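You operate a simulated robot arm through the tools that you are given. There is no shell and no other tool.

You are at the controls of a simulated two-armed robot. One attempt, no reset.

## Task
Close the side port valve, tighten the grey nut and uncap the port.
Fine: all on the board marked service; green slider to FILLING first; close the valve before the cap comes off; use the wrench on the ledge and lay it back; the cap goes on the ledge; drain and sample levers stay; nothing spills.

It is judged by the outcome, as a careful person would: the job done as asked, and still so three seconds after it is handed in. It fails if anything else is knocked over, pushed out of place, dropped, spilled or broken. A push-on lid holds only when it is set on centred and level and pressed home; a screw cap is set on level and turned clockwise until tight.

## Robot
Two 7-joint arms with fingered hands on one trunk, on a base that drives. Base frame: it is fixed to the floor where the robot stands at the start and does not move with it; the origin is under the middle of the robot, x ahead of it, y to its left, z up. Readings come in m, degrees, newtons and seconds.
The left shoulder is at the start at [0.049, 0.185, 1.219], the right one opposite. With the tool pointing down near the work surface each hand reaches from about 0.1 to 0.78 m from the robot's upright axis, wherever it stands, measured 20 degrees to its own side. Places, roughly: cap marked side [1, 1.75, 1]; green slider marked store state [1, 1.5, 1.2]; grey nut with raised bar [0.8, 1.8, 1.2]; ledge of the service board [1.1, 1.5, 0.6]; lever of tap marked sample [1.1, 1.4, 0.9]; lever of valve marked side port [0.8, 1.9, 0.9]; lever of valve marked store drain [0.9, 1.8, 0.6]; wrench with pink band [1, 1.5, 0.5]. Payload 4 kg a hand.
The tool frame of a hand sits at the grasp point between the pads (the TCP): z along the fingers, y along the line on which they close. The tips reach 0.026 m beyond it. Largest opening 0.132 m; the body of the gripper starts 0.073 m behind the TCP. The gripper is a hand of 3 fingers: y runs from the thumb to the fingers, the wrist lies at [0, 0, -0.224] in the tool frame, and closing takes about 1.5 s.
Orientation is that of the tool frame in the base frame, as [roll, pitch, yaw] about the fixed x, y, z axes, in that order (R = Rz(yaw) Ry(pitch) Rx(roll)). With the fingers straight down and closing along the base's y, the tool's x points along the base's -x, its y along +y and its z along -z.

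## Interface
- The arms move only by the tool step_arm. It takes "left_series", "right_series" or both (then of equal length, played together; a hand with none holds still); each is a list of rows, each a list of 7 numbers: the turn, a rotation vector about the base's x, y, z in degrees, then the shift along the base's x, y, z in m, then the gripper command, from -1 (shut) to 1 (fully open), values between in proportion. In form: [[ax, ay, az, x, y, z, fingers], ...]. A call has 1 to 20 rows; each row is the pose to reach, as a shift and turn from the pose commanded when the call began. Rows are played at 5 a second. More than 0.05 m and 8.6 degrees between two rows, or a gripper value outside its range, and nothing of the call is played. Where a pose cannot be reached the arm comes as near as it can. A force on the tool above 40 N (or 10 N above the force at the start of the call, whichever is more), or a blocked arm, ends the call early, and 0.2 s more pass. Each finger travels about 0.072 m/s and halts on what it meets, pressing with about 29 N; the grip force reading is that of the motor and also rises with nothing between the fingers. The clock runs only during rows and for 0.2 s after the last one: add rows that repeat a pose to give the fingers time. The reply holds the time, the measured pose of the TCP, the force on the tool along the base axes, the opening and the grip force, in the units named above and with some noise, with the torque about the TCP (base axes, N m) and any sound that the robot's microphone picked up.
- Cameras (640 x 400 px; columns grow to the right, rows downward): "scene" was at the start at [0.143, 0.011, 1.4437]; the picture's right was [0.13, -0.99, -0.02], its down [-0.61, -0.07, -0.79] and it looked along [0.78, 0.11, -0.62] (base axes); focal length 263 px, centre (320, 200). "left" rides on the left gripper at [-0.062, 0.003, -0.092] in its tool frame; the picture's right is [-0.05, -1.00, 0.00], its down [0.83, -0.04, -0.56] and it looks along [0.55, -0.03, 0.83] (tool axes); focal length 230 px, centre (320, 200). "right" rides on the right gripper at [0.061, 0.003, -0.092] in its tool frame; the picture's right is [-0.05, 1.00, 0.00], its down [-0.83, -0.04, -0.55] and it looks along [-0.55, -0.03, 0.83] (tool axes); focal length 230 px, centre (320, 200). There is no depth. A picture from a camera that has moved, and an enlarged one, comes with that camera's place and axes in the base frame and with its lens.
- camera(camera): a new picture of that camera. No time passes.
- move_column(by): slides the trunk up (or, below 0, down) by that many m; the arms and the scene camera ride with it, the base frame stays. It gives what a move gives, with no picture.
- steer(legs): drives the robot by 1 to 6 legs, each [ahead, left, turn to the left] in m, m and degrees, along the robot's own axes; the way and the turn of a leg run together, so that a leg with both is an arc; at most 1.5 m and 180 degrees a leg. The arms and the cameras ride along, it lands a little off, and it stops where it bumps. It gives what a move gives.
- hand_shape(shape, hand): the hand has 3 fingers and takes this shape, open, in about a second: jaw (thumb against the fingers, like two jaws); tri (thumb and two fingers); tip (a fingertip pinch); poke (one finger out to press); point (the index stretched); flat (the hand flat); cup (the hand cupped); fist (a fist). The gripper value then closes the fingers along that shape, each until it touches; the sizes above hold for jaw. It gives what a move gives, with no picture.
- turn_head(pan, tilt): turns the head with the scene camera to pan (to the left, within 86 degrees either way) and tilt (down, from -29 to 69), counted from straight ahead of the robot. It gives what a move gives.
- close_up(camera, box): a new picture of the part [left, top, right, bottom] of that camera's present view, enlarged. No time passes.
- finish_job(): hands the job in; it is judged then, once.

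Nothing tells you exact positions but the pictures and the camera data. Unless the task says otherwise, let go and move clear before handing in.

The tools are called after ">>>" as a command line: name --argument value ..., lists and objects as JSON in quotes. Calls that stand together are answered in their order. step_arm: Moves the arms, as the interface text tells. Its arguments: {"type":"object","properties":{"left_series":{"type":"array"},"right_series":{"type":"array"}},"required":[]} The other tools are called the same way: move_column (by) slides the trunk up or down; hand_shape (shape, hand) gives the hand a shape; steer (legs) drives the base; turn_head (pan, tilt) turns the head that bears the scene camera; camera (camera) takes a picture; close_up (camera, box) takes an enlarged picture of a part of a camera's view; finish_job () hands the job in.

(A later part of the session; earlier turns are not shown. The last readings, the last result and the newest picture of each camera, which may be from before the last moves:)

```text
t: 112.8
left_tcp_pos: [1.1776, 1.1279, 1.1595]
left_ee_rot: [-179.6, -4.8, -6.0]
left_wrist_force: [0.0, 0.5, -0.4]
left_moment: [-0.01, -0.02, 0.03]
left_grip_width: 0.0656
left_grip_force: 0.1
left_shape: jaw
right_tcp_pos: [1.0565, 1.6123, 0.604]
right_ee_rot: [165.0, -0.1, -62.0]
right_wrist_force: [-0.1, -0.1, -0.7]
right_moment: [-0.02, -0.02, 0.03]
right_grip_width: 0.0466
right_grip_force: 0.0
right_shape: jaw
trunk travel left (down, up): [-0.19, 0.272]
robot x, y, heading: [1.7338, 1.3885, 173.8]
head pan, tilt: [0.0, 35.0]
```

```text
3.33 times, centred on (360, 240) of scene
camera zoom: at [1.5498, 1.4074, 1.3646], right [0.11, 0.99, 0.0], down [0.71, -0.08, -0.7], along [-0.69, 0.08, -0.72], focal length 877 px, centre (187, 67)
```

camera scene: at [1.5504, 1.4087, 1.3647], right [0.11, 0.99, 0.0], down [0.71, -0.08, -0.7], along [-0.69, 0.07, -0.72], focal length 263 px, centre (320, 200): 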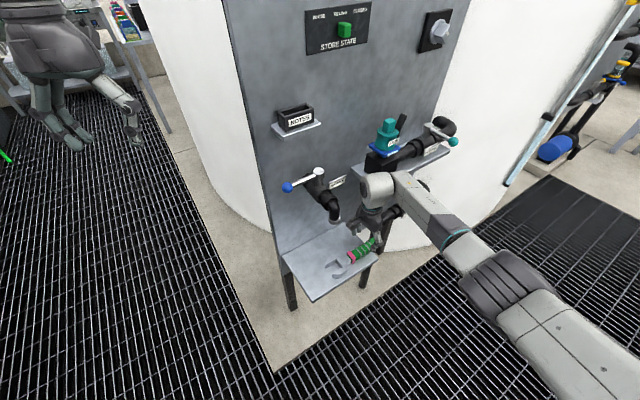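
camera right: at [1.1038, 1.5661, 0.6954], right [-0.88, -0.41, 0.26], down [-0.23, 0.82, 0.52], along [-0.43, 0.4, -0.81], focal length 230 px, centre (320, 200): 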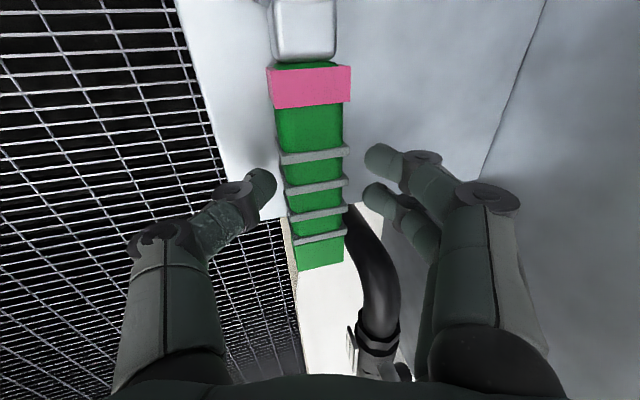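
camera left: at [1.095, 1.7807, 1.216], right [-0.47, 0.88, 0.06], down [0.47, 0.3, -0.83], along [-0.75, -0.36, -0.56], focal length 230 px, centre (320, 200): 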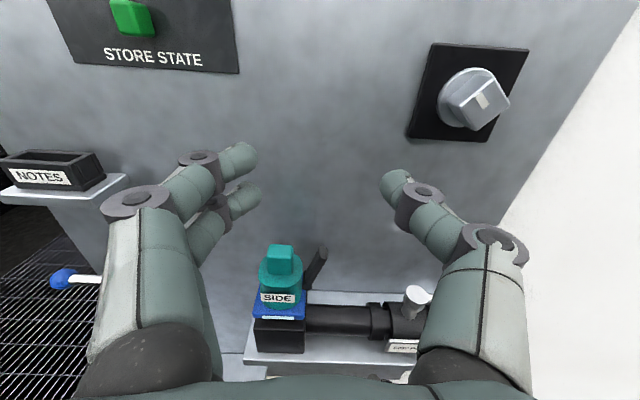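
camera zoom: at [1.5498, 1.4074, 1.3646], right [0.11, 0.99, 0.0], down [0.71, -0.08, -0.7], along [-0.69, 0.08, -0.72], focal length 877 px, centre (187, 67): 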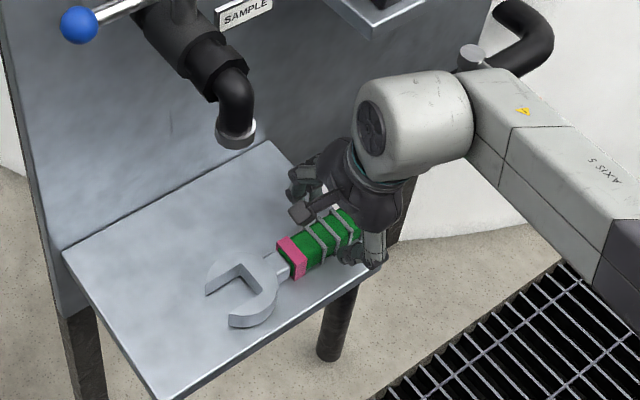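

Thumb and fingers flank the handle. I'll go down 6 mm more and close the grip.

>>> step_arm --right_series '[[0, 0, 0, 0, 0, -0.003, -0.3], [0, 0, 0, 0, 0, -0.006, -0.3], [0, 0, 0, 0, 0, -0.006, -0.4], [0, 0, 0, 0, 0, -0.006, -0.5], [0, 0, 0, 0, 0, -0.006, -0.7], [0, 0, 0, 0, 0, -0.006, -1], [0, 0, 0, 0, 0, -0.006, -1], [0, 0, 0, 0, 0, -0.006, -1], [0, 0, 0, 0, 0, -0.006, -1]]'

>>> camera --camera "right"

>>> close_up --camera "scene" --box '[300, 180, 420, 300]'

```text
t: 114.8
left_tcp_pos: [1.1774, 1.1281, 1.16]
left_ee_rot: [-179.7, -4.8, -6.0]
left_wrist_force: [-0.1, 0.0, -0.2]
left_moment: [-0.01, -0.01, 0.04]
left_grip_width: 0.0656
left_grip_force: 0.1
left_shape: jaw
right_tcp_pos: [1.0564, 1.6116, 0.5993]
right_ee_rot: [165.0, 0.0, -61.8]
right_wrist_force: [0.6, 0.2, 0.6]
right_moment: [0.03, -0.05, 0.0]
right_grip_width: 0.0271
right_grip_force: 28.4
right_shape: jaw
trunk travel left (down, up): [-0.19, 0.272]
robot x, y, heading: [1.7333, 1.3889, 173.9]
head pan, tilt: [0.0, 35.0]
```

```text
taken
camera right: at [1.1027, 1.5663, 0.6894], right [-0.88, -0.41, 0.26], down [-0.23, 0.82, 0.52], along [-0.43, 0.4, -0.81], focal length 230 px, centre (320, 200)
```

right: 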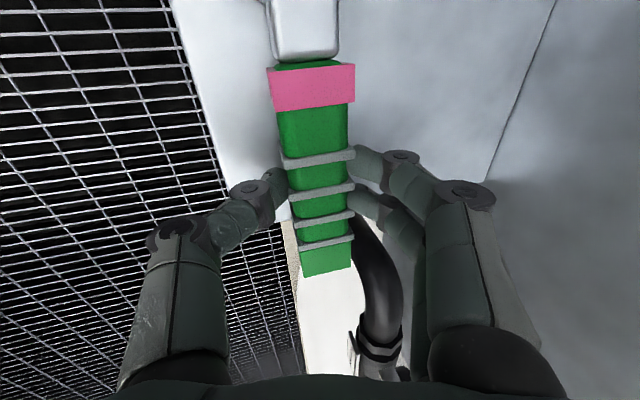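

```text
3.33 times, centred on (360, 240) of scene
camera zoom: at [1.5498, 1.4074, 1.3646], right [0.11, 0.99, 0.0], down [0.71, -0.08, -0.7], along [-0.69, 0.08, -0.72], focal length 877 px, centre (187, 67)
```

zoom: 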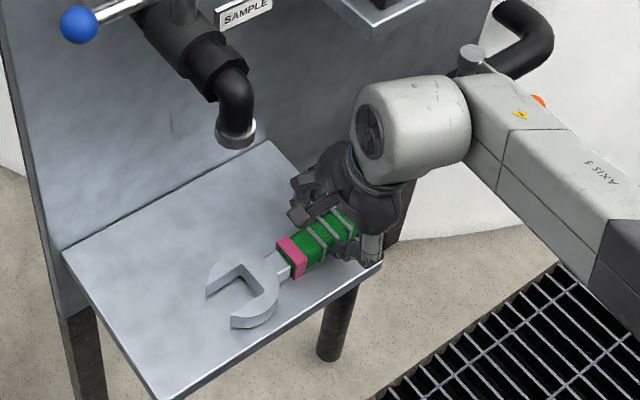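

The grip holds at 27 mm width with 28 N. Lifting slightly to test the hold.

>>> step_arm --right_series '[[0, 0, 0, 0, 0, 0.01, -1], [0, 0, 0, 0, 0, 0.025, -1], [0, 0, 0, 0, 0, 0.04, -1], [0, 0, 0, 0, 0, 0.04, -1]]'

>>> camera --camera "right"

>>> close_up --camera "scene" --box '[300, 180, 420, 300]'

```text
t: 115.8
left_tcp_pos: [1.1772, 1.1269, 1.1582]
left_ee_rot: [-179.6, -4.9, -6.0]
left_wrist_force: [-0.6, 0.4, 0.0]
left_moment: [0.01, -0.01, -0.01]
left_grip_width: 0.0658
left_grip_force: 0.1
left_shape: jaw
right_tcp_pos: [1.0551, 1.612, 0.6382]
right_ee_rot: [165.0, 0.0, -61.9]
right_wrist_force: [0.4, -0.9, -1.3]
right_moment: [0.04, 0.0, 0.01]
right_grip_width: 0.0271
right_grip_force: 29.3
right_shape: jaw
trunk travel left (down, up): [-0.19, 0.272]
robot x, y, heading: [1.7345, 1.3863, 173.8]
head pan, tilt: [0.0, 35.0]
```

```text
taken
camera right: at [1.1032, 1.5666, 0.7293], right [-0.88, -0.41, 0.26], down [-0.23, 0.82, 0.52], along [-0.43, 0.4, -0.81], focal length 230 px, centre (320, 200)
```

right: 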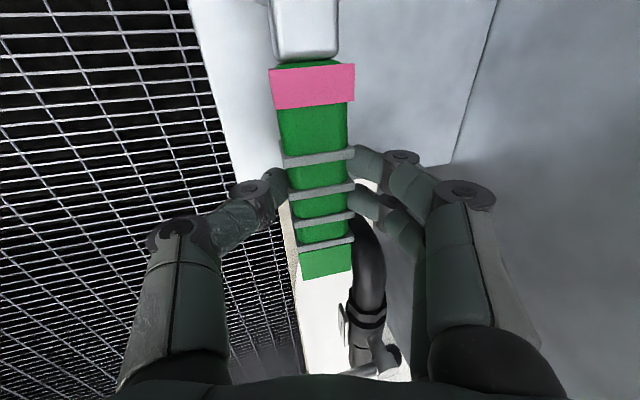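

```text
3.33 times, centred on (360, 240) of scene
camera zoom: at [1.5494, 1.4075, 1.3645], right [0.11, 0.99, 0.0], down [0.71, -0.08, -0.7], along [-0.69, 0.08, -0.72], focal length 877 px, centre (187, 67)
```

zoom: 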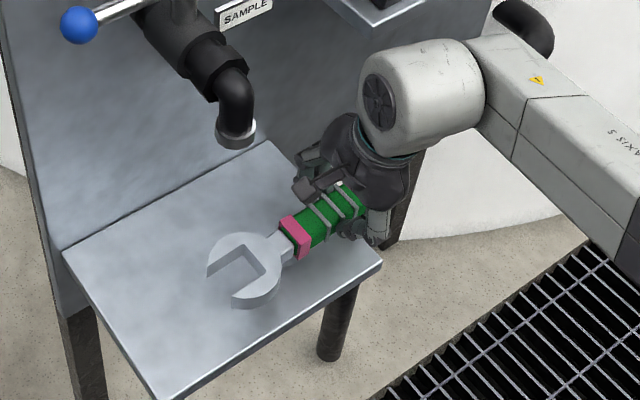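

The wrench is held rigidly. Now I'll back straight away from the ledge (so it clears the tap above), then raise it.

>>> steer --legs '[[-0.248, -0.169, 0]]'

>>> camera --camera "scene"

```text
t: 117.8
left_tcp_pos: [1.447, 1.269, 1.1583]
left_ee_rot: [-179.8, -4.8, -5.9]
left_wrist_force: [0.3, -0.2, -0.7]
left_moment: [-0.01, 0.02, 0.04]
left_grip_width: 0.0655
left_grip_force: 0.1
left_shape: jaw
right_tcp_pos: [1.3246, 1.7513, 0.6389]
right_ee_rot: [165.0, 0.0, -61.8]
right_wrist_force: [-0.4, 0.3, -2.1]
right_moment: [0.05, 0.0, 0.05]
right_grip_width: 0.0271
right_grip_force: 29.0
right_shape: jaw
trunk travel left (down, up): [-0.19, 0.272]
robot x, y, heading: [2.0012, 1.5287, 174.0]
head pan, tilt: [0.0, 35.0]
```

```text
taken
camera scene: at [1.8183, 1.5488, 1.3645], right [0.11, 0.99, 0.0], down [0.71, -0.08, -0.7], along [-0.69, 0.07, -0.72], focal length 263 px, centre (320, 200)
```

scene: 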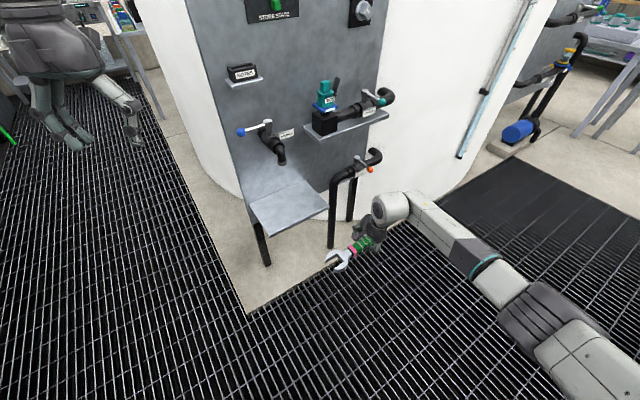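

The wrench is off the ledge. Raising trunk and hand, then turning to face the board and moving right.

>>> move_column --by 0.1

>>> step_arm --right_series '[[0, 0, 0, 0, 0, 0.04, -1], [0, 0, 0, 0, 0, 0.08, -1], [0, 0, 0, 0, 0, 0.12, -1], [0, 0, 0, 0, 0, 0.16, -1], [0, 0, 0, 0, 0, 0.2, -1], [0, 0, 0, 0, 0, 0.24, -1], [0, 0, 0, 0, 0, 0.28, -1], [0, 0, 0, 0, 0, 0.28, -1]]'

>>> steer --legs '[[0, 0, 34.2], [-0.03, -0.59, 0]]'

>>> camera --camera "scene"

>>> camera --camera "right"

```text
t: 119.1
left_tcp_pos: [1.4459, 1.2682, 1.258]
left_ee_rot: [-179.7, -4.9, -6.0]
left_wrist_force: [0.4, -0.4, 0.5]
left_moment: [0.01, 0.01, 0.02]
left_grip_width: 0.0652
left_grip_force: 0.1
left_shape: jaw
right_tcp_pos: [1.3243, 1.7509, 0.7376]
right_ee_rot: [165.1, -0.3, -61.6]
right_wrist_force: [0.0, -0.5, -1.5]
right_moment: [0.06, 0.01, 0.01]
right_grip_width: 0.0271
right_grip_force: 29.1
right_shape: jaw
trunk travel left (down, up): [-0.29, 0.172]
robot x, y, heading: [2.0019, 1.5292, 174.1]
head pan, tilt: [0.0, 35.0]
```

```text
t: 120.9
left_tcp_pos: [1.4458, 1.2681, 1.2578]
left_ee_rot: [-179.7, -4.9, -5.9]
left_wrist_force: [0.2, 0.2, 0.7]
left_moment: [0.01, 0.0, 0.0]
left_grip_width: 0.0654
left_grip_force: 0.0
left_shape: jaw
right_tcp_pos: [1.324, 1.7518, 1.0189]
right_ee_rot: [165.1, 0.0, -61.8]
right_wrist_force: [0.1, -1.5, -2.3]
right_moment: [0.09, 0.04, 0.0]
right_grip_width: 0.0271
right_grip_force: 29.0
right_shape: jaw
trunk travel left (down, up): [-0.29, 0.172]
robot x, y, heading: [2.0001, 1.5327, 173.8]
head pan, tilt: [0.0, 35.0]
```

```text
t: 125.9
left_tcp_pos: [1.4386, 1.5335, 1.2578]
left_ee_rot: [-179.5, -4.9, 27.7]
left_wrist_force: [0.5, 0.0, -0.3]
left_moment: [-0.03, -0.03, -0.01]
left_grip_width: 0.0654
left_grip_force: 0.0
left_shape: jaw
right_tcp_pos: [1.0716, 1.8705, 1.0174]
right_ee_rot: [165.0, 0.0, -28.2]
right_wrist_force: [-0.2, -0.5, -2.6]
right_moment: [0.04, 0.08, 0.03]
right_grip_width: 0.0269
right_grip_force: 29.1
right_shape: jaw
trunk travel left (down, up): [-0.29, 0.172]
robot x, y, heading: [1.761, 2.06, -152.6]
head pan, tilt: [0.0, 35.0]
```

```text
taken
camera scene: at [1.6481, 2.0017, 1.4839], right [-0.46, 0.89, 0.0], down [0.56, 0.29, -0.77], along [-0.69, -0.36, -0.64], focal length 263 px, centre (320, 200)
```

scene: 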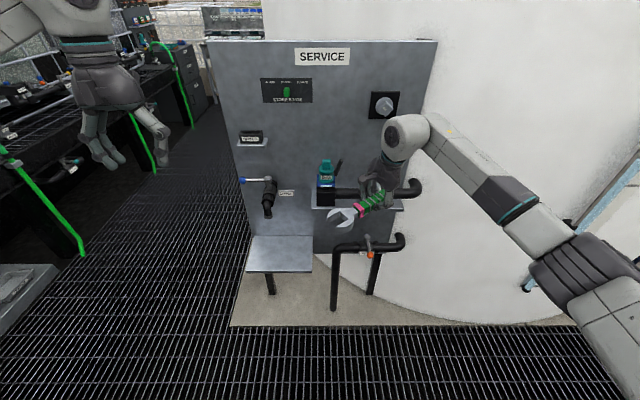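

```text
taken
camera right: at [1.1346, 1.8577, 1.1092], right [-0.5, -0.83, 0.26], down [-0.64, 0.56, 0.52], along [-0.58, 0.1, -0.81], focal length 230 px, centre (320, 200)
```

right: 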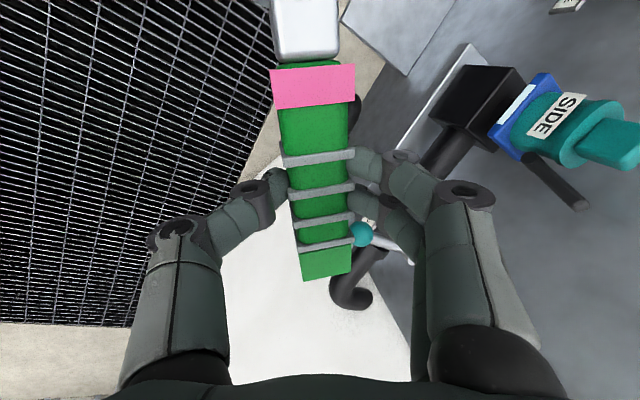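

Now facing the board from ~1 m with the wrench held. I'll rotate the wrench upright (parallel to the board, handle toward upper-left) well clear of the board.

>>> step_arm --right_series '[[2.682, 5.74, 5.07, -0.0007, -0.0021, 0.0151, -1], [5.364, 11.48, 10.14, -0.0015, -0.0041, 0.0301, -1], [8.046, 17.22, 15.21, -0.0022, -0.0062, 0.0452, -1], [10.728, 22.96, 20.28, -0.003, -0.0083, 0.0602, -1], [13.41, 28.7, 25.35, -0.0037, -0.0103, 0.0753, -1], [16.092, 34.44, 30.42, -0.0044, -0.0124, 0.0904, -1], [18.774, 40.18, 35.49, -0.0052, -0.0145, 0.1054, -1], [21.456, 45.92, 40.56, -0.0059, -0.0166, 0.1205, -1], [24.138, 51.66, 45.63, -0.0067, -0.0186, 0.1355, -1], [26.82, 57.4, 50.7, -0.0074, -0.0207, 0.1506, -1], [29.502, 63.14, 55.77, -0.0081, -0.0228, 0.1657, -1], [32.184, 68.88, 60.84, -0.0089, -0.0248, 0.1807, -1], [34.866, 74.62, 65.91, -0.0096, -0.0269, 0.1958, -1], [37.548, 80.36, 70.98, -0.0104, -0.029, 0.2108, -1], [40.23, 86.1, 76.05, -0.0111, -0.031, 0.2259, -1], [42.912, 91.84, 81.12, -0.0118, -0.0331, 0.241, -1]]'

>>> camera --camera "scene"

>>> camera --camera "right"

```text
t: 129.3
left_tcp_pos: [1.4386, 1.5332, 1.2584]
left_ee_rot: [-179.7, -4.8, 27.7]
left_wrist_force: [0.7, -0.6, 0.6]
left_moment: [-0.04, -0.01, -0.02]
left_grip_width: 0.0656
left_grip_force: 0.1
left_shape: jaw
right_tcp_pos: [1.0607, 1.8374, 1.2601]
right_ee_rot: [-104.9, 39.8, 118.2]
right_wrist_force: [-0.1, -0.5, -2.7]
right_moment: [0.01, -0.09, 0.01]
right_grip_width: 0.027
right_grip_force: 29.4
right_shape: jaw
trunk travel left (down, up): [-0.29, 0.172]
robot x, y, heading: [1.7584, 2.0564, -152.6]
head pan, tilt: [0.0, 35.0]
```

```text
taken
camera scene: at [1.6478, 2.0025, 1.484], right [-0.46, 0.89, 0.0], down [0.56, 0.29, -0.77], along [-0.69, -0.36, -0.64], focal length 263 px, centre (320, 200)
```

scene: 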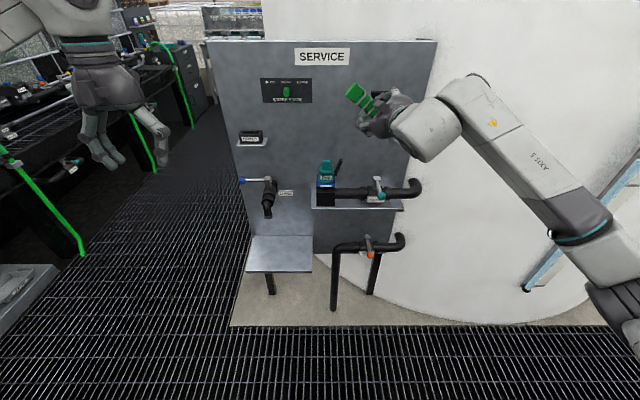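

```text
taken
camera right: at [1.1095, 1.9319, 1.2376], right [0.54, -0.46, -0.71], down [0.71, -0.21, 0.68], along [-0.46, -0.86, 0.21], focal length 230 px, centre (320, 200)
```

right: 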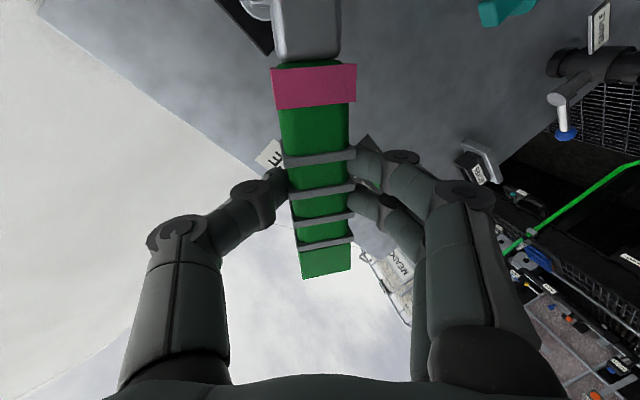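

The wrench is now parallel to the board. I'll drive 0.14 m closer, then bring the left hand up as a camera to watch the jaw and nut.

>>> steer --legs '[[0.14, 0, 0.5]]'

>>> step_arm --left_series '[[-3.854, 7.217, 0, -0.0055, 0.0088, -0.008, 0], [-7.707, 14.434, 0, -0.011, 0.0176, -0.016, 0], [-11.561, 21.652, 0, -0.0165, 0.0264, -0.024, 0], [-15.414, 28.869, 0, -0.022, 0.0352, -0.032, 0], [-19.268, 36.086, 0, -0.0275, 0.044, -0.04, 0], [-23.122, 43.303, 0, -0.033, 0.0528, -0.048, 0], [-26.975, 50.52, 0, -0.0385, 0.0616, -0.056, 0], [-30.829, 57.738, 0, -0.044, 0.0704, -0.064, 0], [-34.682, 64.955, 0, -0.0495, 0.0792, -0.072, 0], [-38.536, 72.172, 0, -0.055, 0.088, -0.08, 0]]'

>>> camera --camera "left"

>>> camera --camera "scene"

```text
t: 130.6
left_tcp_pos: [1.3226, 1.4695, 1.2604]
left_ee_rot: [-179.6, -4.6, 28.0]
left_wrist_force: [0.0, -0.6, 1.3]
left_moment: [0.0, -0.02, -0.01]
left_grip_width: 0.0656
left_grip_force: 0.2
left_shape: jaw
right_tcp_pos: [0.9405, 1.7698, 1.2617]
right_ee_rot: [-104.9, 40.0, 118.6]
right_wrist_force: [0.0, -0.5, -1.0]
right_moment: [-0.03, -0.07, 0.0]
right_grip_width: 0.0268
right_grip_force: 29.2
right_shape: jaw
trunk travel left (down, up): [-0.29, 0.172]
robot x, y, heading: [1.6364, 1.9932, -152.2]
head pan, tilt: [0.0, 35.0]
```

```text
t: 132.8
left_tcp_pos: [1.2658, 1.5552, 1.1783]
left_ee_rot: [-179.6, 77.1, 28.2]
left_wrist_force: [-0.3, -0.2, -0.6]
left_moment: [0.0, 0.0, -0.02]
left_grip_width: 0.0654
left_grip_force: 0.0
left_shape: jaw
right_tcp_pos: [0.9391, 1.7678, 1.261]
right_ee_rot: [-105.1, 40.0, 118.5]
right_wrist_force: [0.0, 0.1, -2.5]
right_moment: [-0.02, -0.03, 0.02]
right_grip_width: 0.0268
right_grip_force: 29.1
right_shape: jaw
trunk travel left (down, up): [-0.29, 0.172]
robot x, y, heading: [1.6369, 1.9946, -152.1]
head pan, tilt: [0.0, 35.0]
```

```text
taken
camera left: at [1.3346, 1.5884, 1.259], right [-0.47, 0.88, 0.05], down [0.62, 0.38, -0.69], along [-0.62, -0.29, -0.73], focal length 230 px, centre (320, 200)
```

left: 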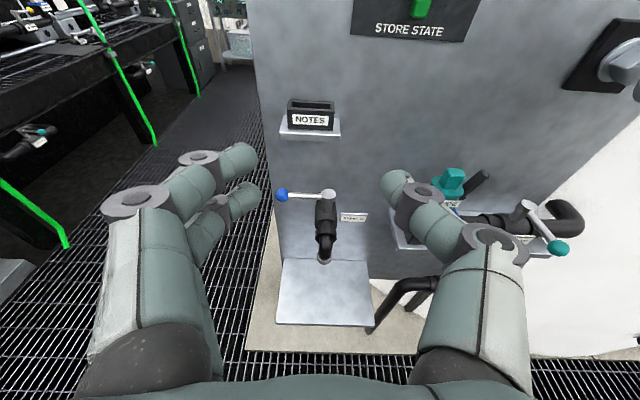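

```text
taken
camera scene: at [1.5259, 1.9374, 1.4839], right [-0.47, 0.88, 0.0], down [0.56, 0.3, -0.77], along [-0.68, -0.36, -0.64], focal length 263 px, centre (320, 200)
```

scene: 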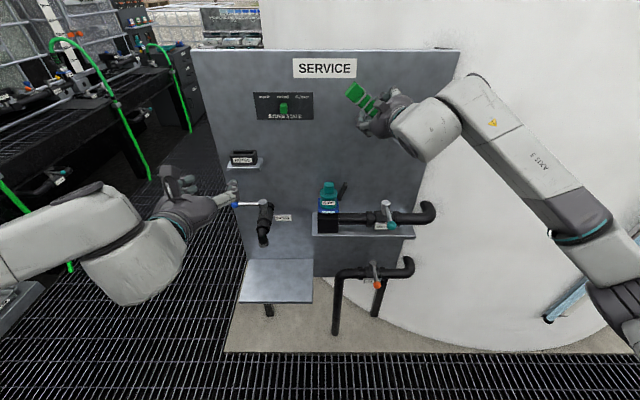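

I'll swing the left hand over to the middle, yawed right, so its camera looks at the nut.

>>> step_arm --left_series '[[-0.69, 2.09, -3.33, -0.0224, 0.0247, -0.0047, 0], [-1.37, 4.18, -6.67, -0.0449, 0.0493, -0.0093, 0], [-2.06, 6.27, -10.0, -0.0673, 0.074, -0.014, 0], [-2.75, 8.36, -13.33, -0.0897, 0.0987, -0.0187, 0], [-3.43, 10.45, -16.67, -0.1122, 0.1233, -0.0233, 0], [-4.12, 12.54, -20.0, -0.1346, 0.148, -0.028, 0], [-4.12, 12.54, -20.0, -0.1346, 0.148, -0.028, 0]]'

>>> camera --camera "left"

```text
t: 134.4
left_tcp_pos: [1.1327, 1.7217, 1.1569]
left_ee_rot: [79.7, 89.6, -92.3]
left_wrist_force: [0.0, -0.1, 0.7]
left_moment: [-0.02, 0.03, -0.01]
left_grip_width: 0.0658
left_grip_force: 0.0
left_shape: jaw
left hand out of reach, approached as far as the arm can: row 1, 2, 3, 4, 5, 6, 7
right_tcp_pos: [0.9362, 1.7723, 1.2587]
right_ee_rot: [-105.1, 40.2, 118.4]
right_wrist_force: [-0.2, 1.0, -0.8]
right_moment: [-0.06, -0.04, 0.04]
right_grip_width: 0.027
right_grip_force: 28.7
right_shape: jaw
trunk travel left (down, up): [-0.29, 0.172]
robot x, y, heading: [1.6332, 1.9955, -152.1]
head pan, tilt: [0.0, 35.0]
```

```text
taken
camera left: at [1.225, 1.7314, 1.2179], right [-0.14, 0.99, 0.05], down [0.54, 0.12, -0.83], along [-0.83, -0.09, -0.55], focal length 230 px, centre (320, 200)
```

left: 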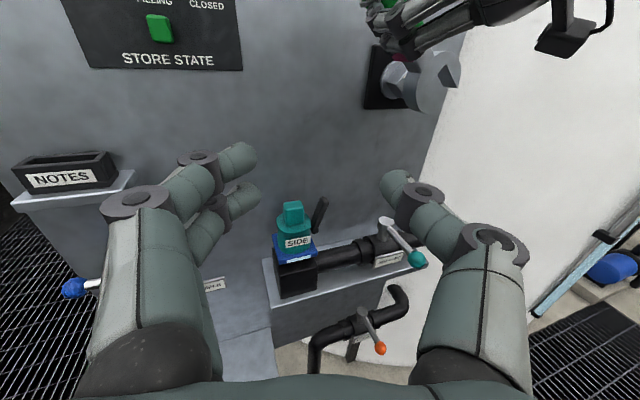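

>>> close_up --camera "left" --box '[350, 0, 510, 120]'

>>> close_up --camera "scene" --box '[330, 60, 480, 180]'

```text
3.33 times, centred on (430, 60) of left
camera zoom: at [1.225, 1.7314, 1.2179], right [-0.14, 0.99, 0.05], down [0.54, 0.12, -0.83], along [-0.83, -0.09, -0.55], focal length 767 px, centre (-47, 667)
```

zoom: 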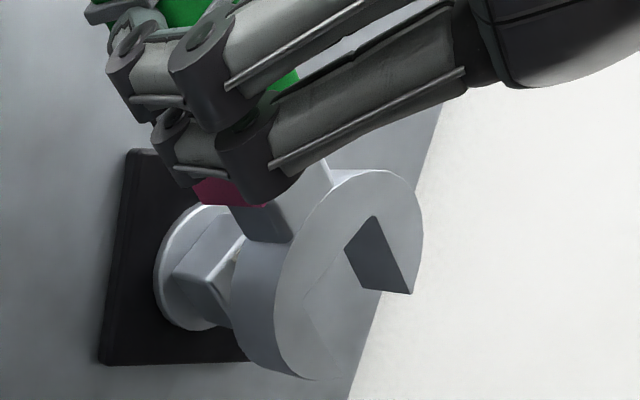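

```text
3.33 times, centred on (405, 120) of scene
camera zoom: at [1.5236, 1.9407, 1.4838], right [-0.47, 0.88, 0.0], down [0.56, 0.29, -0.77], along [-0.68, -0.36, -0.64], focal length 877 px, centre (37, 467)
```

zoom: 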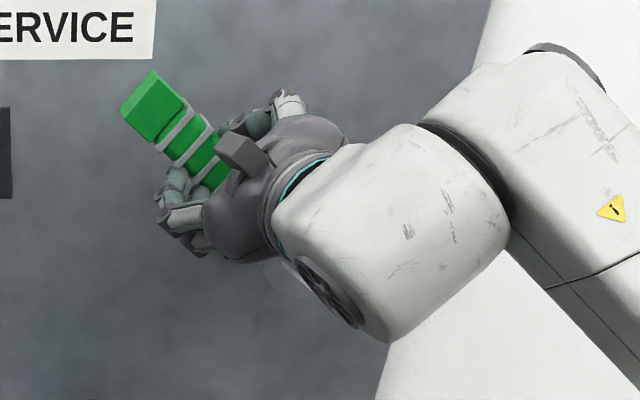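

The left camera shows the jaw just in front of the nut, its slot aligned with the nut's sides and only a couple of mm off. I'll advance 30 mm and re-check before engaging.

>>> step_arm --right_series '[[0, 0, 0, -0.0087, -0.005, -0.0005, -1], [0, 0, 0, -0.0173, -0.01, -0.001, -1], [0, 0, 0, -0.026, -0.015, -0.0015, -1], [0, 0, 0, -0.026, -0.015, -0.0015, -1]]'

>>> close_up --camera "left" --box '[350, 0, 510, 120]'

```text
t: 135.4
left_tcp_pos: [1.1338, 1.7211, 1.1577]
left_ee_rot: [73.4, 89.8, -98.5]
left_wrist_force: [-0.5, 0.0, 0.9]
left_moment: [-0.02, 0.03, 0.03]
left_grip_width: 0.0658
left_grip_force: 0.0
left_shape: jaw
right_tcp_pos: [0.9124, 1.7537, 1.2585]
right_ee_rot: [-105.1, 40.1, 118.4]
right_wrist_force: [-0.6, -1.4, -1.7]
right_moment: [0.0, -0.05, 0.02]
right_grip_width: 0.0269
right_grip_force: 29.0
right_shape: jaw
trunk travel left (down, up): [-0.29, 0.172]
robot x, y, heading: [1.6338, 1.9927, -152.0]
head pan, tilt: [0.0, 35.0]
```

```text
3.33 times, centred on (430, 60) of left
camera zoom: at [1.2268, 1.7297, 1.2178], right [-0.14, 0.99, 0.05], down [0.54, 0.12, -0.83], along [-0.83, -0.09, -0.55], focal length 767 px, centre (-47, 667)
```

zoom: 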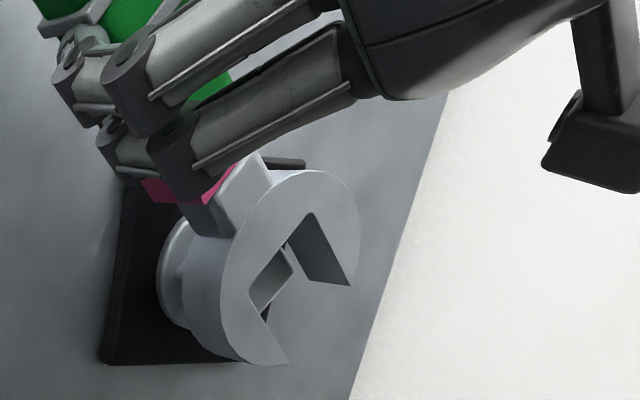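

The nut is visible inside the slot opening, nearly centred. I'll shift ~6 mm along the slot for deeper seating and push forward onto the nut.

>>> step_arm --right_series '[[0, 0, 0, -0.0024, 0.0046, -0.0031, -1], [0, 0, 0, -0.01, 0.0005, -0.0031, -1], [0, 0, 0, -0.0177, -0.0035, -0.0031, -1], [0, 0, 0, -0.0253, -0.0076, -0.0031, -1], [0, 0, 0, -0.0253, -0.0076, -0.0031, -1]]'

>>> close_up --camera "left" --box '[350, 0, 510, 120]'

```text
t: 136.6
left_tcp_pos: [1.1375, 1.7189, 1.1561]
left_ee_rot: [46.8, 89.9, -125.2]
left_wrist_force: [0.0, -0.2, 0.3]
left_moment: [-0.01, 0.0, -0.02]
left_grip_width: 0.0658
left_grip_force: 0.0
left_shape: jaw
right_tcp_pos: [0.8895, 1.7456, 1.2556]
right_ee_rot: [-105.0, 40.0, 118.5]
right_wrist_force: [5.4, 0.9, -2.6]
right_moment: [-0.06, -0.33, -0.35]
right_grip_width: 0.0274
right_grip_force: 29.0
right_shape: jaw
trunk travel left (down, up): [-0.29, 0.172]
robot x, y, heading: [1.6358, 1.9961, -152.4]
head pan, tilt: [0.0, 35.0]
```

```text
3.33 times, centred on (430, 60) of left
camera zoom: at [1.2279, 1.7293, 1.2182], right [-0.14, 0.99, 0.05], down [0.54, 0.12, -0.83], along [-0.83, -0.09, -0.55], focal length 767 px, centre (-47, 667)
```

zoom: 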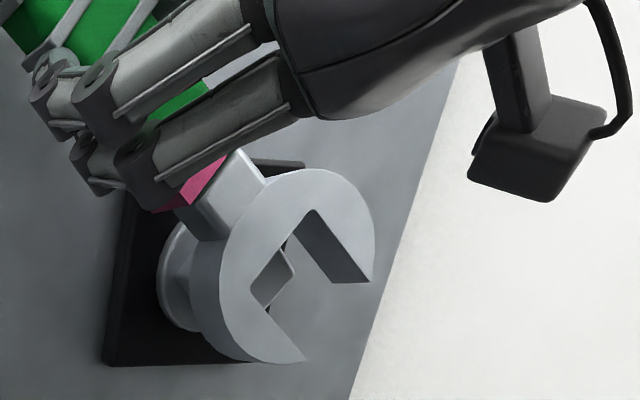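

The jaw caught the nut's face instead of sliding over it (the nut sits a few mm higher than I assumed). I'll back off and re-measure.

>>> step_arm --right_series '[[0, 0, 0, 0.0088, 0.0047, 0, -1], [0, 0, 0, 0.0176, 0.0094, 0, -1], [0, 0, 0, 0.0265, 0.0141, 0, -1], [0, 0, 0, 0.0353, 0.0188, 0, -1], [0, 0, 0, 0.0353, 0.0188, 0, -1]]'

>>> close_up --camera "left" --box '[350, 0, 510, 120]'

>>> camera --camera "right"

```text
t: 137.8
left_tcp_pos: [1.1349, 1.7189, 1.1572]
left_ee_rot: [66.5, 89.9, -105.6]
left_wrist_force: [-0.4, 0.6, -0.5]
left_moment: [-0.02, 0.02, 0.01]
left_grip_width: 0.0661
left_grip_force: 0.1
left_shape: jaw
right_tcp_pos: [0.9224, 1.7652, 1.255]
right_ee_rot: [-105.0, 40.0, 118.4]
right_wrist_force: [0.4, -0.5, -1.3]
right_moment: [-0.03, -0.1, -0.01]
right_grip_width: 0.0273
right_grip_force: 29.4
right_shape: jaw
trunk travel left (down, up): [-0.29, 0.172]
robot x, y, heading: [1.6356, 1.9963, -152.1]
head pan, tilt: [0.0, 35.0]
```

```text
3.33 times, centred on (430, 60) of left
camera zoom: at [1.2269, 1.729, 1.2177], right [-0.14, 0.99, 0.05], down [0.54, 0.12, -0.83], along [-0.83, -0.09, -0.55], focal length 767 px, centre (-47, 667)
```

zoom: 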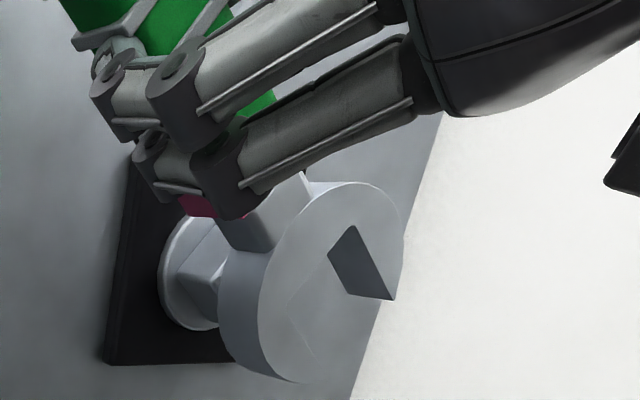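

```text
taken
camera right: at [0.9721, 1.8603, 1.2328], right [0.54, -0.46, -0.7], down [0.71, -0.2, 0.68], along [-0.45, -0.87, 0.21], focal length 230 px, centre (320, 200)
```

right: 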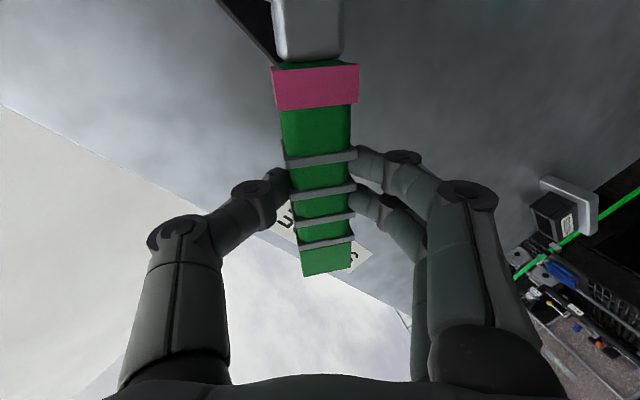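

Measured from this view, the slot needs to shift ~11 mm up-left along its own direction. Applying that correction while still in front of the nut, then viewing again.

>>> step_arm --right_series '[[0, 0, 0, 0.0017, -0.0033, 0.0041, -1], [0, 0, 0, 0.0035, -0.0065, 0.0082, -1], [0, 0, 0, -0.0053, -0.0112, 0.0082, -1], [0, 0, 0, -0.0053, -0.0112, 0.0082, -1]]'

>>> close_up --camera "left" --box '[350, 0, 510, 120]'

```text
t: 138.8
left_tcp_pos: [1.136, 1.7194, 1.1566]
left_ee_rot: [60.3, 89.8, -111.7]
left_wrist_force: [-0.1, 0.0, 0.4]
left_moment: [-0.02, 0.02, 0.01]
left_grip_width: 0.0662
left_grip_force: 0.2
left_shape: jaw
right_tcp_pos: [0.9171, 1.7554, 1.2655]
right_ee_rot: [-105.0, 39.9, 118.5]
right_wrist_force: [-0.1, -0.3, -2.2]
right_moment: [-0.01, -0.06, 0.01]
right_grip_width: 0.027
right_grip_force: 29.1
right_shape: jaw
trunk travel left (down, up): [-0.29, 0.172]
robot x, y, heading: [1.6344, 1.9956, -152.4]
head pan, tilt: [0.0, 35.0]
```

```text
3.33 times, centred on (430, 60) of left
camera zoom: at [1.2272, 1.7293, 1.2179], right [-0.14, 0.99, 0.05], down [0.54, 0.12, -0.83], along [-0.83, -0.09, -0.55], focal length 767 px, centre (-47, 667)
```

zoom: 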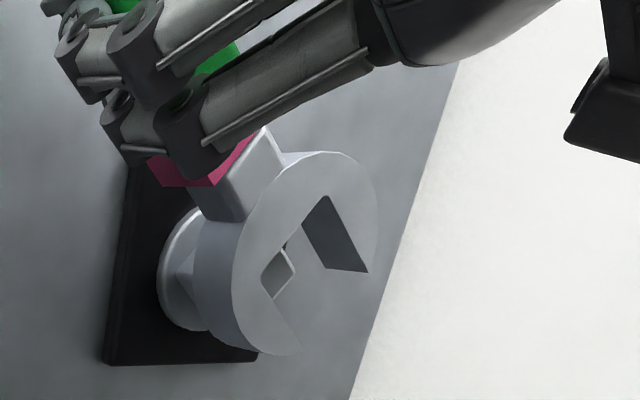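

Now the slot is nearly over the nut; a 5 mm downward correction centres it. Then I'll push forward in small steps and watch the force.

>>> step_arm --right_series '[[0, 0, 0, 0.0005, -0.0009, -0.0053, -1], [0, 0, 0, -0.0039, -0.0033, -0.0053, -1], [0, 0, 0, -0.0083, -0.0056, -0.0053, -1], [0, 0, 0, -0.0127, -0.008, -0.0053, -1], [0, 0, 0, -0.0127, -0.008, -0.0053, -1]]'

>>> close_up --camera "left" --box '[350, 0, 510, 120]'

```text
t: 140.0
left_tcp_pos: [1.1361, 1.7197, 1.1569]
left_ee_rot: [59.8, 89.9, -112.3]
left_wrist_force: [0.6, 0.2, 0.6]
left_moment: [0.01, 0.03, -0.02]
left_grip_width: 0.0658
left_grip_force: 0.0
left_shape: jaw
right_tcp_pos: [0.9049, 1.7448, 1.2606]
right_ee_rot: [-105.1, 40.0, 118.5]
right_wrist_force: [1.9, -0.4, -3.0]
right_moment: [0.0, -0.14, -0.07]
right_grip_width: 0.0272
right_grip_force: 29.1
right_shape: jaw
trunk travel left (down, up): [-0.29, 0.172]
robot x, y, heading: [1.6354, 1.9959, -152.1]
head pan, tilt: [0.0, 35.0]
```

```text
3.33 times, centred on (430, 60) of left
camera zoom: at [1.2272, 1.7293, 1.2179], right [-0.14, 0.99, 0.05], down [0.54, 0.12, -0.83], along [-0.83, -0.09, -0.55], focal length 767 px, centre (-47, 667)
```

zoom: 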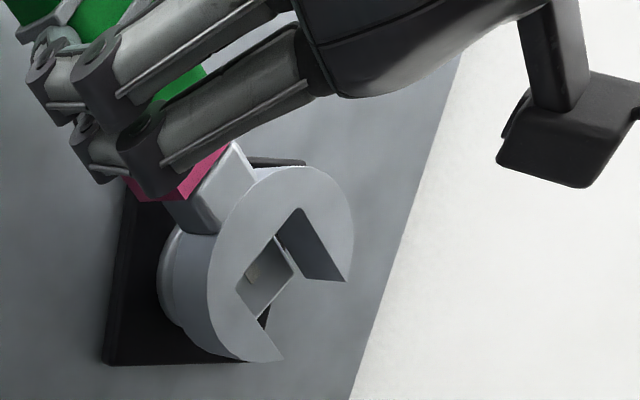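

The slot is aligned with the nut within ~2 mm. Pushing forward a further 12 mm in small steps.

>>> step_arm --right_series '[[0, 0, 0, -0.0035, -0.0019, 0, -1], [0, 0, 0, -0.0071, -0.0038, 0, -1], [0, 0, 0, -0.0106, -0.0057, 0, -1], [0, 0, 0, -0.0106, -0.0057, 0, -1]]'

>>> close_up --camera "left" --box '[350, 0, 510, 120]'

```text
t: 141.0
left_tcp_pos: [1.1354, 1.7189, 1.1572]
left_ee_rot: [63.5, 89.9, -108.5]
left_wrist_force: [-0.8, 0.5, 0.0]
left_moment: [0.0, 0.0, 0.02]
left_grip_width: 0.066
left_grip_force: 0.0
left_shape: jaw
right_tcp_pos: [0.8932, 1.739, 1.2595]
right_ee_rot: [-105.0, 40.0, 118.5]
right_wrist_force: [0.5, 0.9, -1.8]
right_moment: [0.02, -0.04, 0.0]
right_grip_width: 0.0271
right_grip_force: 29.0
right_shape: jaw
trunk travel left (down, up): [-0.29, 0.172]
robot x, y, heading: [1.6396, 1.993, -152.3]
head pan, tilt: [0.0, 35.0]
```

```text
3.33 times, centred on (430, 60) of left
camera zoom: at [1.227, 1.7293, 1.2179], right [-0.14, 0.99, 0.05], down [0.54, 0.12, -0.83], along [-0.83, -0.09, -0.55], focal length 767 px, centre (-47, 667)
```

zoom: 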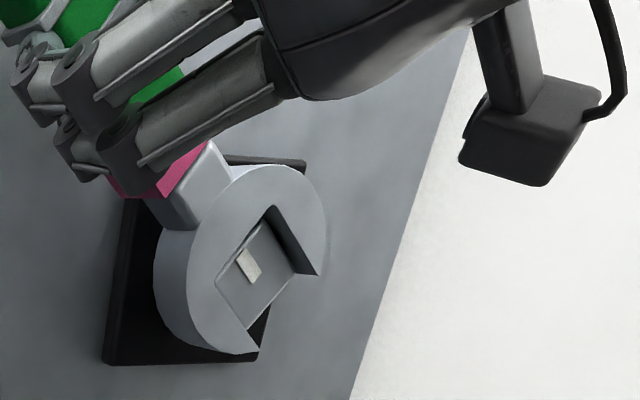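

The wrench is seated on the nut (the white bar shows inside the slot). Now turning clockwise about the nut's axis, first 20°.

>>> step_arm --right_series '[[-4.41, -2.355, 0, -0.0034, 0.0064, 0.0077, -1], [-8.82, -4.71, 0, -0.0071, 0.0132, 0.0148, -1], [-13.23, -7.065, 0, -0.011, 0.0206, 0.0211, -1], [-17.64, -9.42, 0, -0.0152, 0.0284, 0.0267, -1], [-17.64, -9.42, 0, -0.0152, 0.0284, 0.0267, -1]]'

>>> close_up --camera "left" --box '[350, 0, 510, 120]'

```text
t: 142.2
left_tcp_pos: [1.1344, 1.7194, 1.1572]
left_ee_rot: [75.7, 89.9, -96.3]
left_wrist_force: [0.2, 0.5, 0.0]
left_moment: [0.0, 0.02, 0.01]
left_grip_width: 0.0661
left_grip_force: 0.1
left_shape: jaw
right_tcp_pos: [0.877, 1.7679, 1.2851]
right_ee_rot: [-104.9, 60.2, 118.5]
right_wrist_force: [-0.9, 0.5, -6.3]
right_moment: [0.15, 0.06, -0.06]
right_grip_width: 0.0271
right_grip_force: 29.1
right_shape: jaw
trunk travel left (down, up): [-0.29, 0.172]
robot x, y, heading: [1.6373, 1.998, -152.2]
head pan, tilt: [0.0, 35.0]
```

```text
3.33 times, centred on (430, 60) of left
camera zoom: at [1.2266, 1.7292, 1.2176], right [-0.14, 0.99, 0.05], down [0.54, 0.12, -0.83], along [-0.83, -0.09, -0.55], focal length 767 px, centre (-47, 667)
```

zoom: 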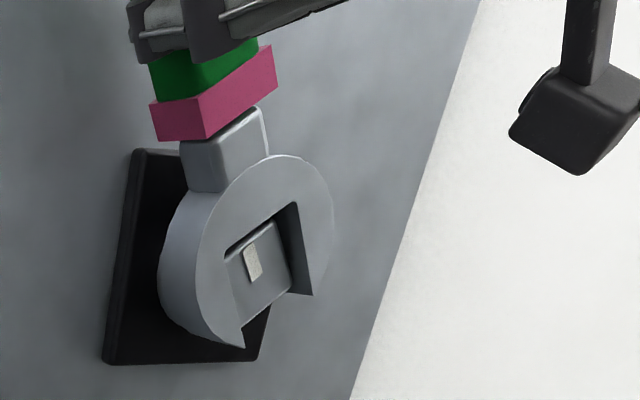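

The nut turns with the wrench and resistance is still low. Continuing clockwise another 30°.

>>> step_arm --right_series '[[-5.293, -2.826, 0, -0.0053, 0.01, 0.0056, -1], [-10.585, -5.652, 0, -0.0109, 0.0204, 0.0101, -1], [-15.878, -8.478, 0, -0.0166, 0.0311, 0.0132, -1], [-21.17, -11.304, 0, -0.0225, 0.0421, 0.0151, -1], [-26.463, -14.13, 0, -0.0284, 0.0532, 0.0157, -1], [-26.463, -14.13, 0, -0.0284, 0.0532, 0.0157, -1]]'

>>> close_up --camera "left" --box '[350, 0, 510, 120]'

```text
t: 143.6
left_tcp_pos: [1.1343, 1.7198, 1.156]
left_ee_rot: [78.8, 89.9, -93.3]
left_wrist_force: [-0.7, 0.4, -0.3]
left_moment: [0.02, -0.01, 0.0]
left_grip_width: 0.0658
left_grip_force: 0.1
left_shape: jaw
right_tcp_pos: [0.8495, 1.8215, 1.3006]
right_ee_rot: [13.2, 89.7, -123.5]
right_wrist_force: [-1.1, -0.6, -7.2]
right_moment: [0.22, 0.05, -0.14]
right_grip_width: 0.0269
right_grip_force: 28.6
right_shape: jaw
trunk travel left (down, up): [-0.29, 0.172]
robot x, y, heading: [1.634, 1.9963, -152.0]
head pan, tilt: [0.0, 35.0]
```

```text
3.33 times, centred on (430, 60) of left
camera zoom: at [1.2265, 1.7287, 1.2175], right [-0.14, 0.99, 0.05], down [0.54, 0.12, -0.83], along [-0.83, -0.09, -0.55], focal length 767 px, centre (-47, 667)
```

zoom: 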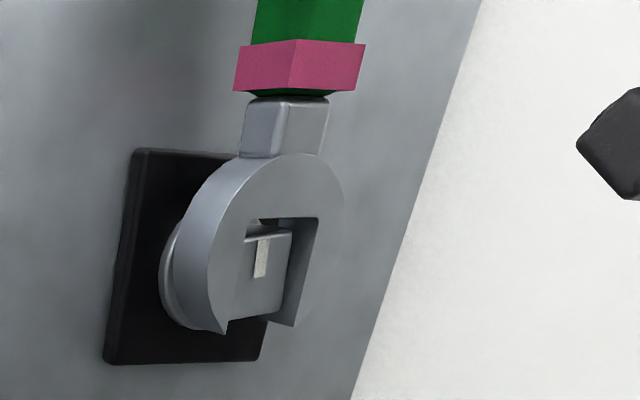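

Handle is now vertical and the nut followed about 50°. Continuing clockwise.

>>> step_arm --right_series '[[-5.293, -2.826, 0, -0.0059, 0.0111, -0.0007, -1], [-10.585, -5.652, 0, -0.0118, 0.0221, -0.0028, -1], [-15.878, -8.478, 0, -0.0175, 0.0328, -0.0062, -1], [-21.17, -11.304, 0, -0.023, 0.0431, -0.0108, -1], [-26.463, -14.13, 0, -0.0283, 0.053, -0.0166, -1], [-26.463, -14.13, 0, -0.0283, 0.053, -0.0166, -1]]'

>>> close_up --camera "left" --box '[350, 0, 510, 120]'

>>> camera --camera "scene"

```text
t: 144.7
left_tcp_pos: [1.1391, 1.7138, 1.1571]
left_ee_rot: [23.8, 89.8, -148.0]
left_wrist_force: [-0.4, -0.1, -0.2]
left_moment: [0.01, 0.0, 0.02]
left_grip_width: 0.0658
left_grip_force: 0.1
left_shape: jaw
right_tcp_pos: [0.8364, 1.8455, 1.2896]
right_ee_rot: [74.4, 64.2, -60.3]
right_wrist_force: [8.7, -24.2, 5.2]
right_moment: [0.83, 0.57, 0.13]
right_grip_width: 0.0282
right_grip_force: 29.2
right_shape: jaw
trunk travel left (down, up): [-0.29, 0.172]
robot x, y, heading: [1.6395, 1.9945, -151.9]
head pan, tilt: [0.0, 35.0]
stopped in row 5 (right hand): the force on the tool passed its limit at 43 N (the readings are from after the stop); the commanded pose is now the measured one
```

```text
3.33 times, centred on (430, 60) of left
camera zoom: at [1.2315, 1.7244, 1.2185], right [-0.14, 0.99, 0.05], down [0.54, 0.12, -0.83], along [-0.83, -0.09, -0.55], focal length 767 px, centre (-47, 667)
```

zoom: 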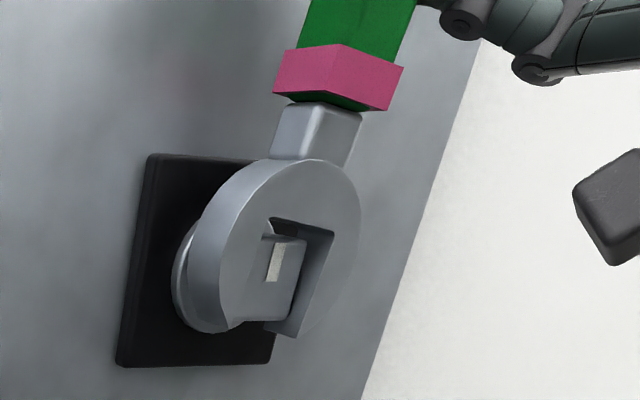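

```text
taken
camera scene: at [1.5296, 1.9343, 1.4844], right [-0.47, 0.88, 0.0], down [0.56, 0.3, -0.77], along [-0.68, -0.36, -0.63], focal length 263 px, centre (320, 200)
```

scene: 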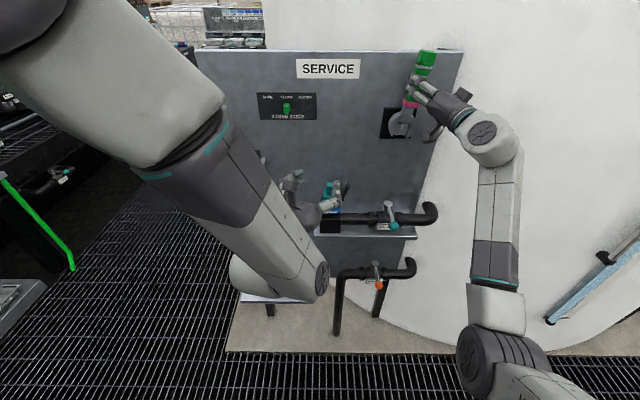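

Resistance jumped to ~43 N at the handle – the nut appears to have come up tight. I'll push once more gently to confirm it no longer turns.

>>> step_arm --right_series '[[-1.323, -0.707, 0, -0.0013, 0.0025, -0.0009, -1], [-2.646, -1.413, 0, -0.0026, 0.0049, -0.0017, -1], [-3.97, -2.12, 0, -0.0039, 0.0074, -0.0027, -1], [-5.293, -2.826, 0, -0.0052, 0.0098, -0.0036, -1]]'

>>> close_up --camera "left" --box '[350, 0, 510, 120]'

```text
t: 145.7
left_tcp_pos: [1.1394, 1.7134, 1.1564]
left_ee_rot: [31.1, 89.9, -140.4]
left_wrist_force: [0.8, -1.1, 0.6]
left_moment: [-0.01, 0.04, 0.02]
left_grip_width: 0.0659
left_grip_force: 0.1
left_shape: jaw
right_tcp_pos: [0.8355, 1.8464, 1.2876]
right_ee_rot: [74.4, 59.6, -59.7]
right_wrist_force: [10.0, -24.5, 8.3]
right_moment: [1.31, 0.86, 0.02]
right_grip_width: 0.03
right_grip_force: 29.2
right_shape: jaw
trunk travel left (down, up): [-0.29, 0.172]
robot x, y, heading: [1.6362, 1.9909, -151.6]
head pan, tilt: [0.0, 35.0]
stopped in row 4 (right hand): the force on the tool passed its limit at 41 N (the readings are from after the stop); the commanded pose is now the measured one
```

```text
3.33 times, centred on (430, 60) of left
camera zoom: at [1.2319, 1.7235, 1.2182], right [-0.15, 0.99, 0.05], down [0.54, 0.12, -0.83], along [-0.83, -0.09, -0.55], focal length 767 px, centre (-47, 667)
```

zoom: 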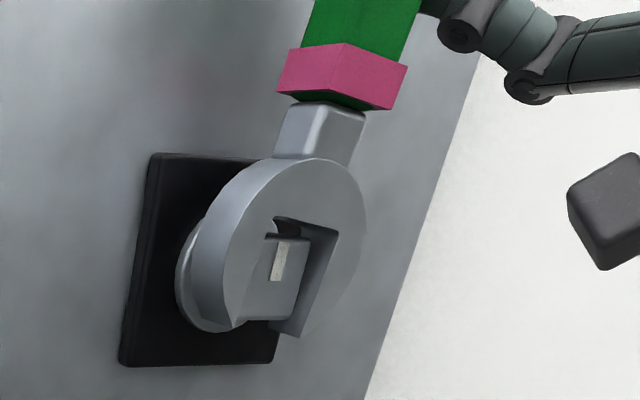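

The nut no longer moves – it's tight. I'll relieve the load and re-align the hand with the handle (it rotated slightly in the grip).

>>> step_arm --right_series '[[2.2, 1.18, 0, 0.0009, -0.0018, 0.0005, -1], [4.41, 2.355, 0, 0.0019, -0.0035, 0.001, -1], [6.6, 3.53, 0, 0.0024, -0.0044, 0.001, -1], [8.82, 4.71, 0, 0.0028, -0.0053, 0.0015, -1], [8.82, 4.71, 0, 0.0028, -0.0053, 0.0015, -1]]'

>>> close_up --camera "left" --box '[350, 0, 510, 120]'

>>> camera --camera "right"

```text
t: 146.8
left_tcp_pos: [1.1408, 1.7144, 1.1575]
left_ee_rot: [-16.6, 89.8, 171.5]
left_wrist_force: [-0.3, 0.6, 0.2]
left_moment: [0.02, -0.01, -0.04]
left_grip_width: 0.066
left_grip_force: 0.0
left_shape: jaw
right_tcp_pos: [0.8357, 1.8475, 1.2905]
right_ee_rot: [74.8, 69.4, -60.0]
right_wrist_force: [5.1, -19.4, 17.8]
right_moment: [-0.49, -0.11, 0.15]
right_grip_width: 0.0289
right_grip_force: 29.2
right_shape: jaw
trunk travel left (down, up): [-0.29, 0.172]
robot x, y, heading: [1.6334, 1.9919, -152.0]
head pan, tilt: [0.0, 35.0]
```

```text
3.33 times, centred on (430, 60) of left
camera zoom: at [1.2325, 1.7231, 1.2186], right [-0.14, 0.99, 0.05], down [0.54, 0.12, -0.83], along [-0.83, -0.09, -0.55], focal length 767 px, centre (-47, 667)
```

zoom: 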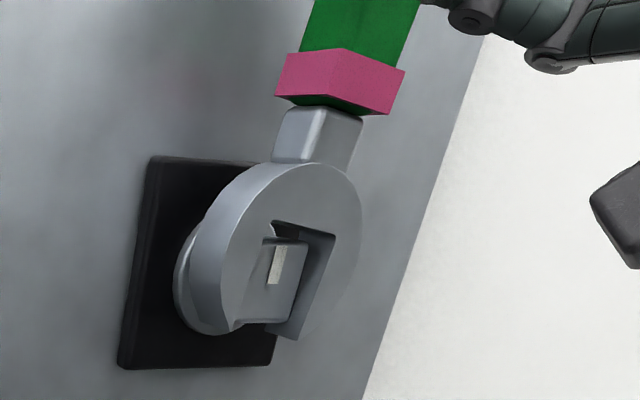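

```text
taken
camera right: at [0.9151, 1.8901, 1.226], right [0.67, -0.64, 0.39], down [0.22, 0.67, 0.71], along [-0.71, -0.39, 0.59], focal length 230 px, centre (320, 200)
```

right: 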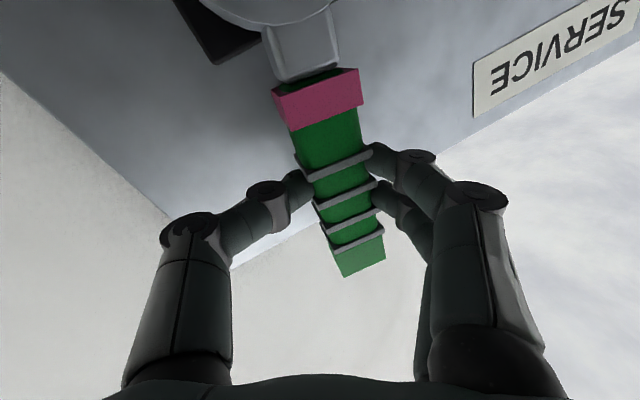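

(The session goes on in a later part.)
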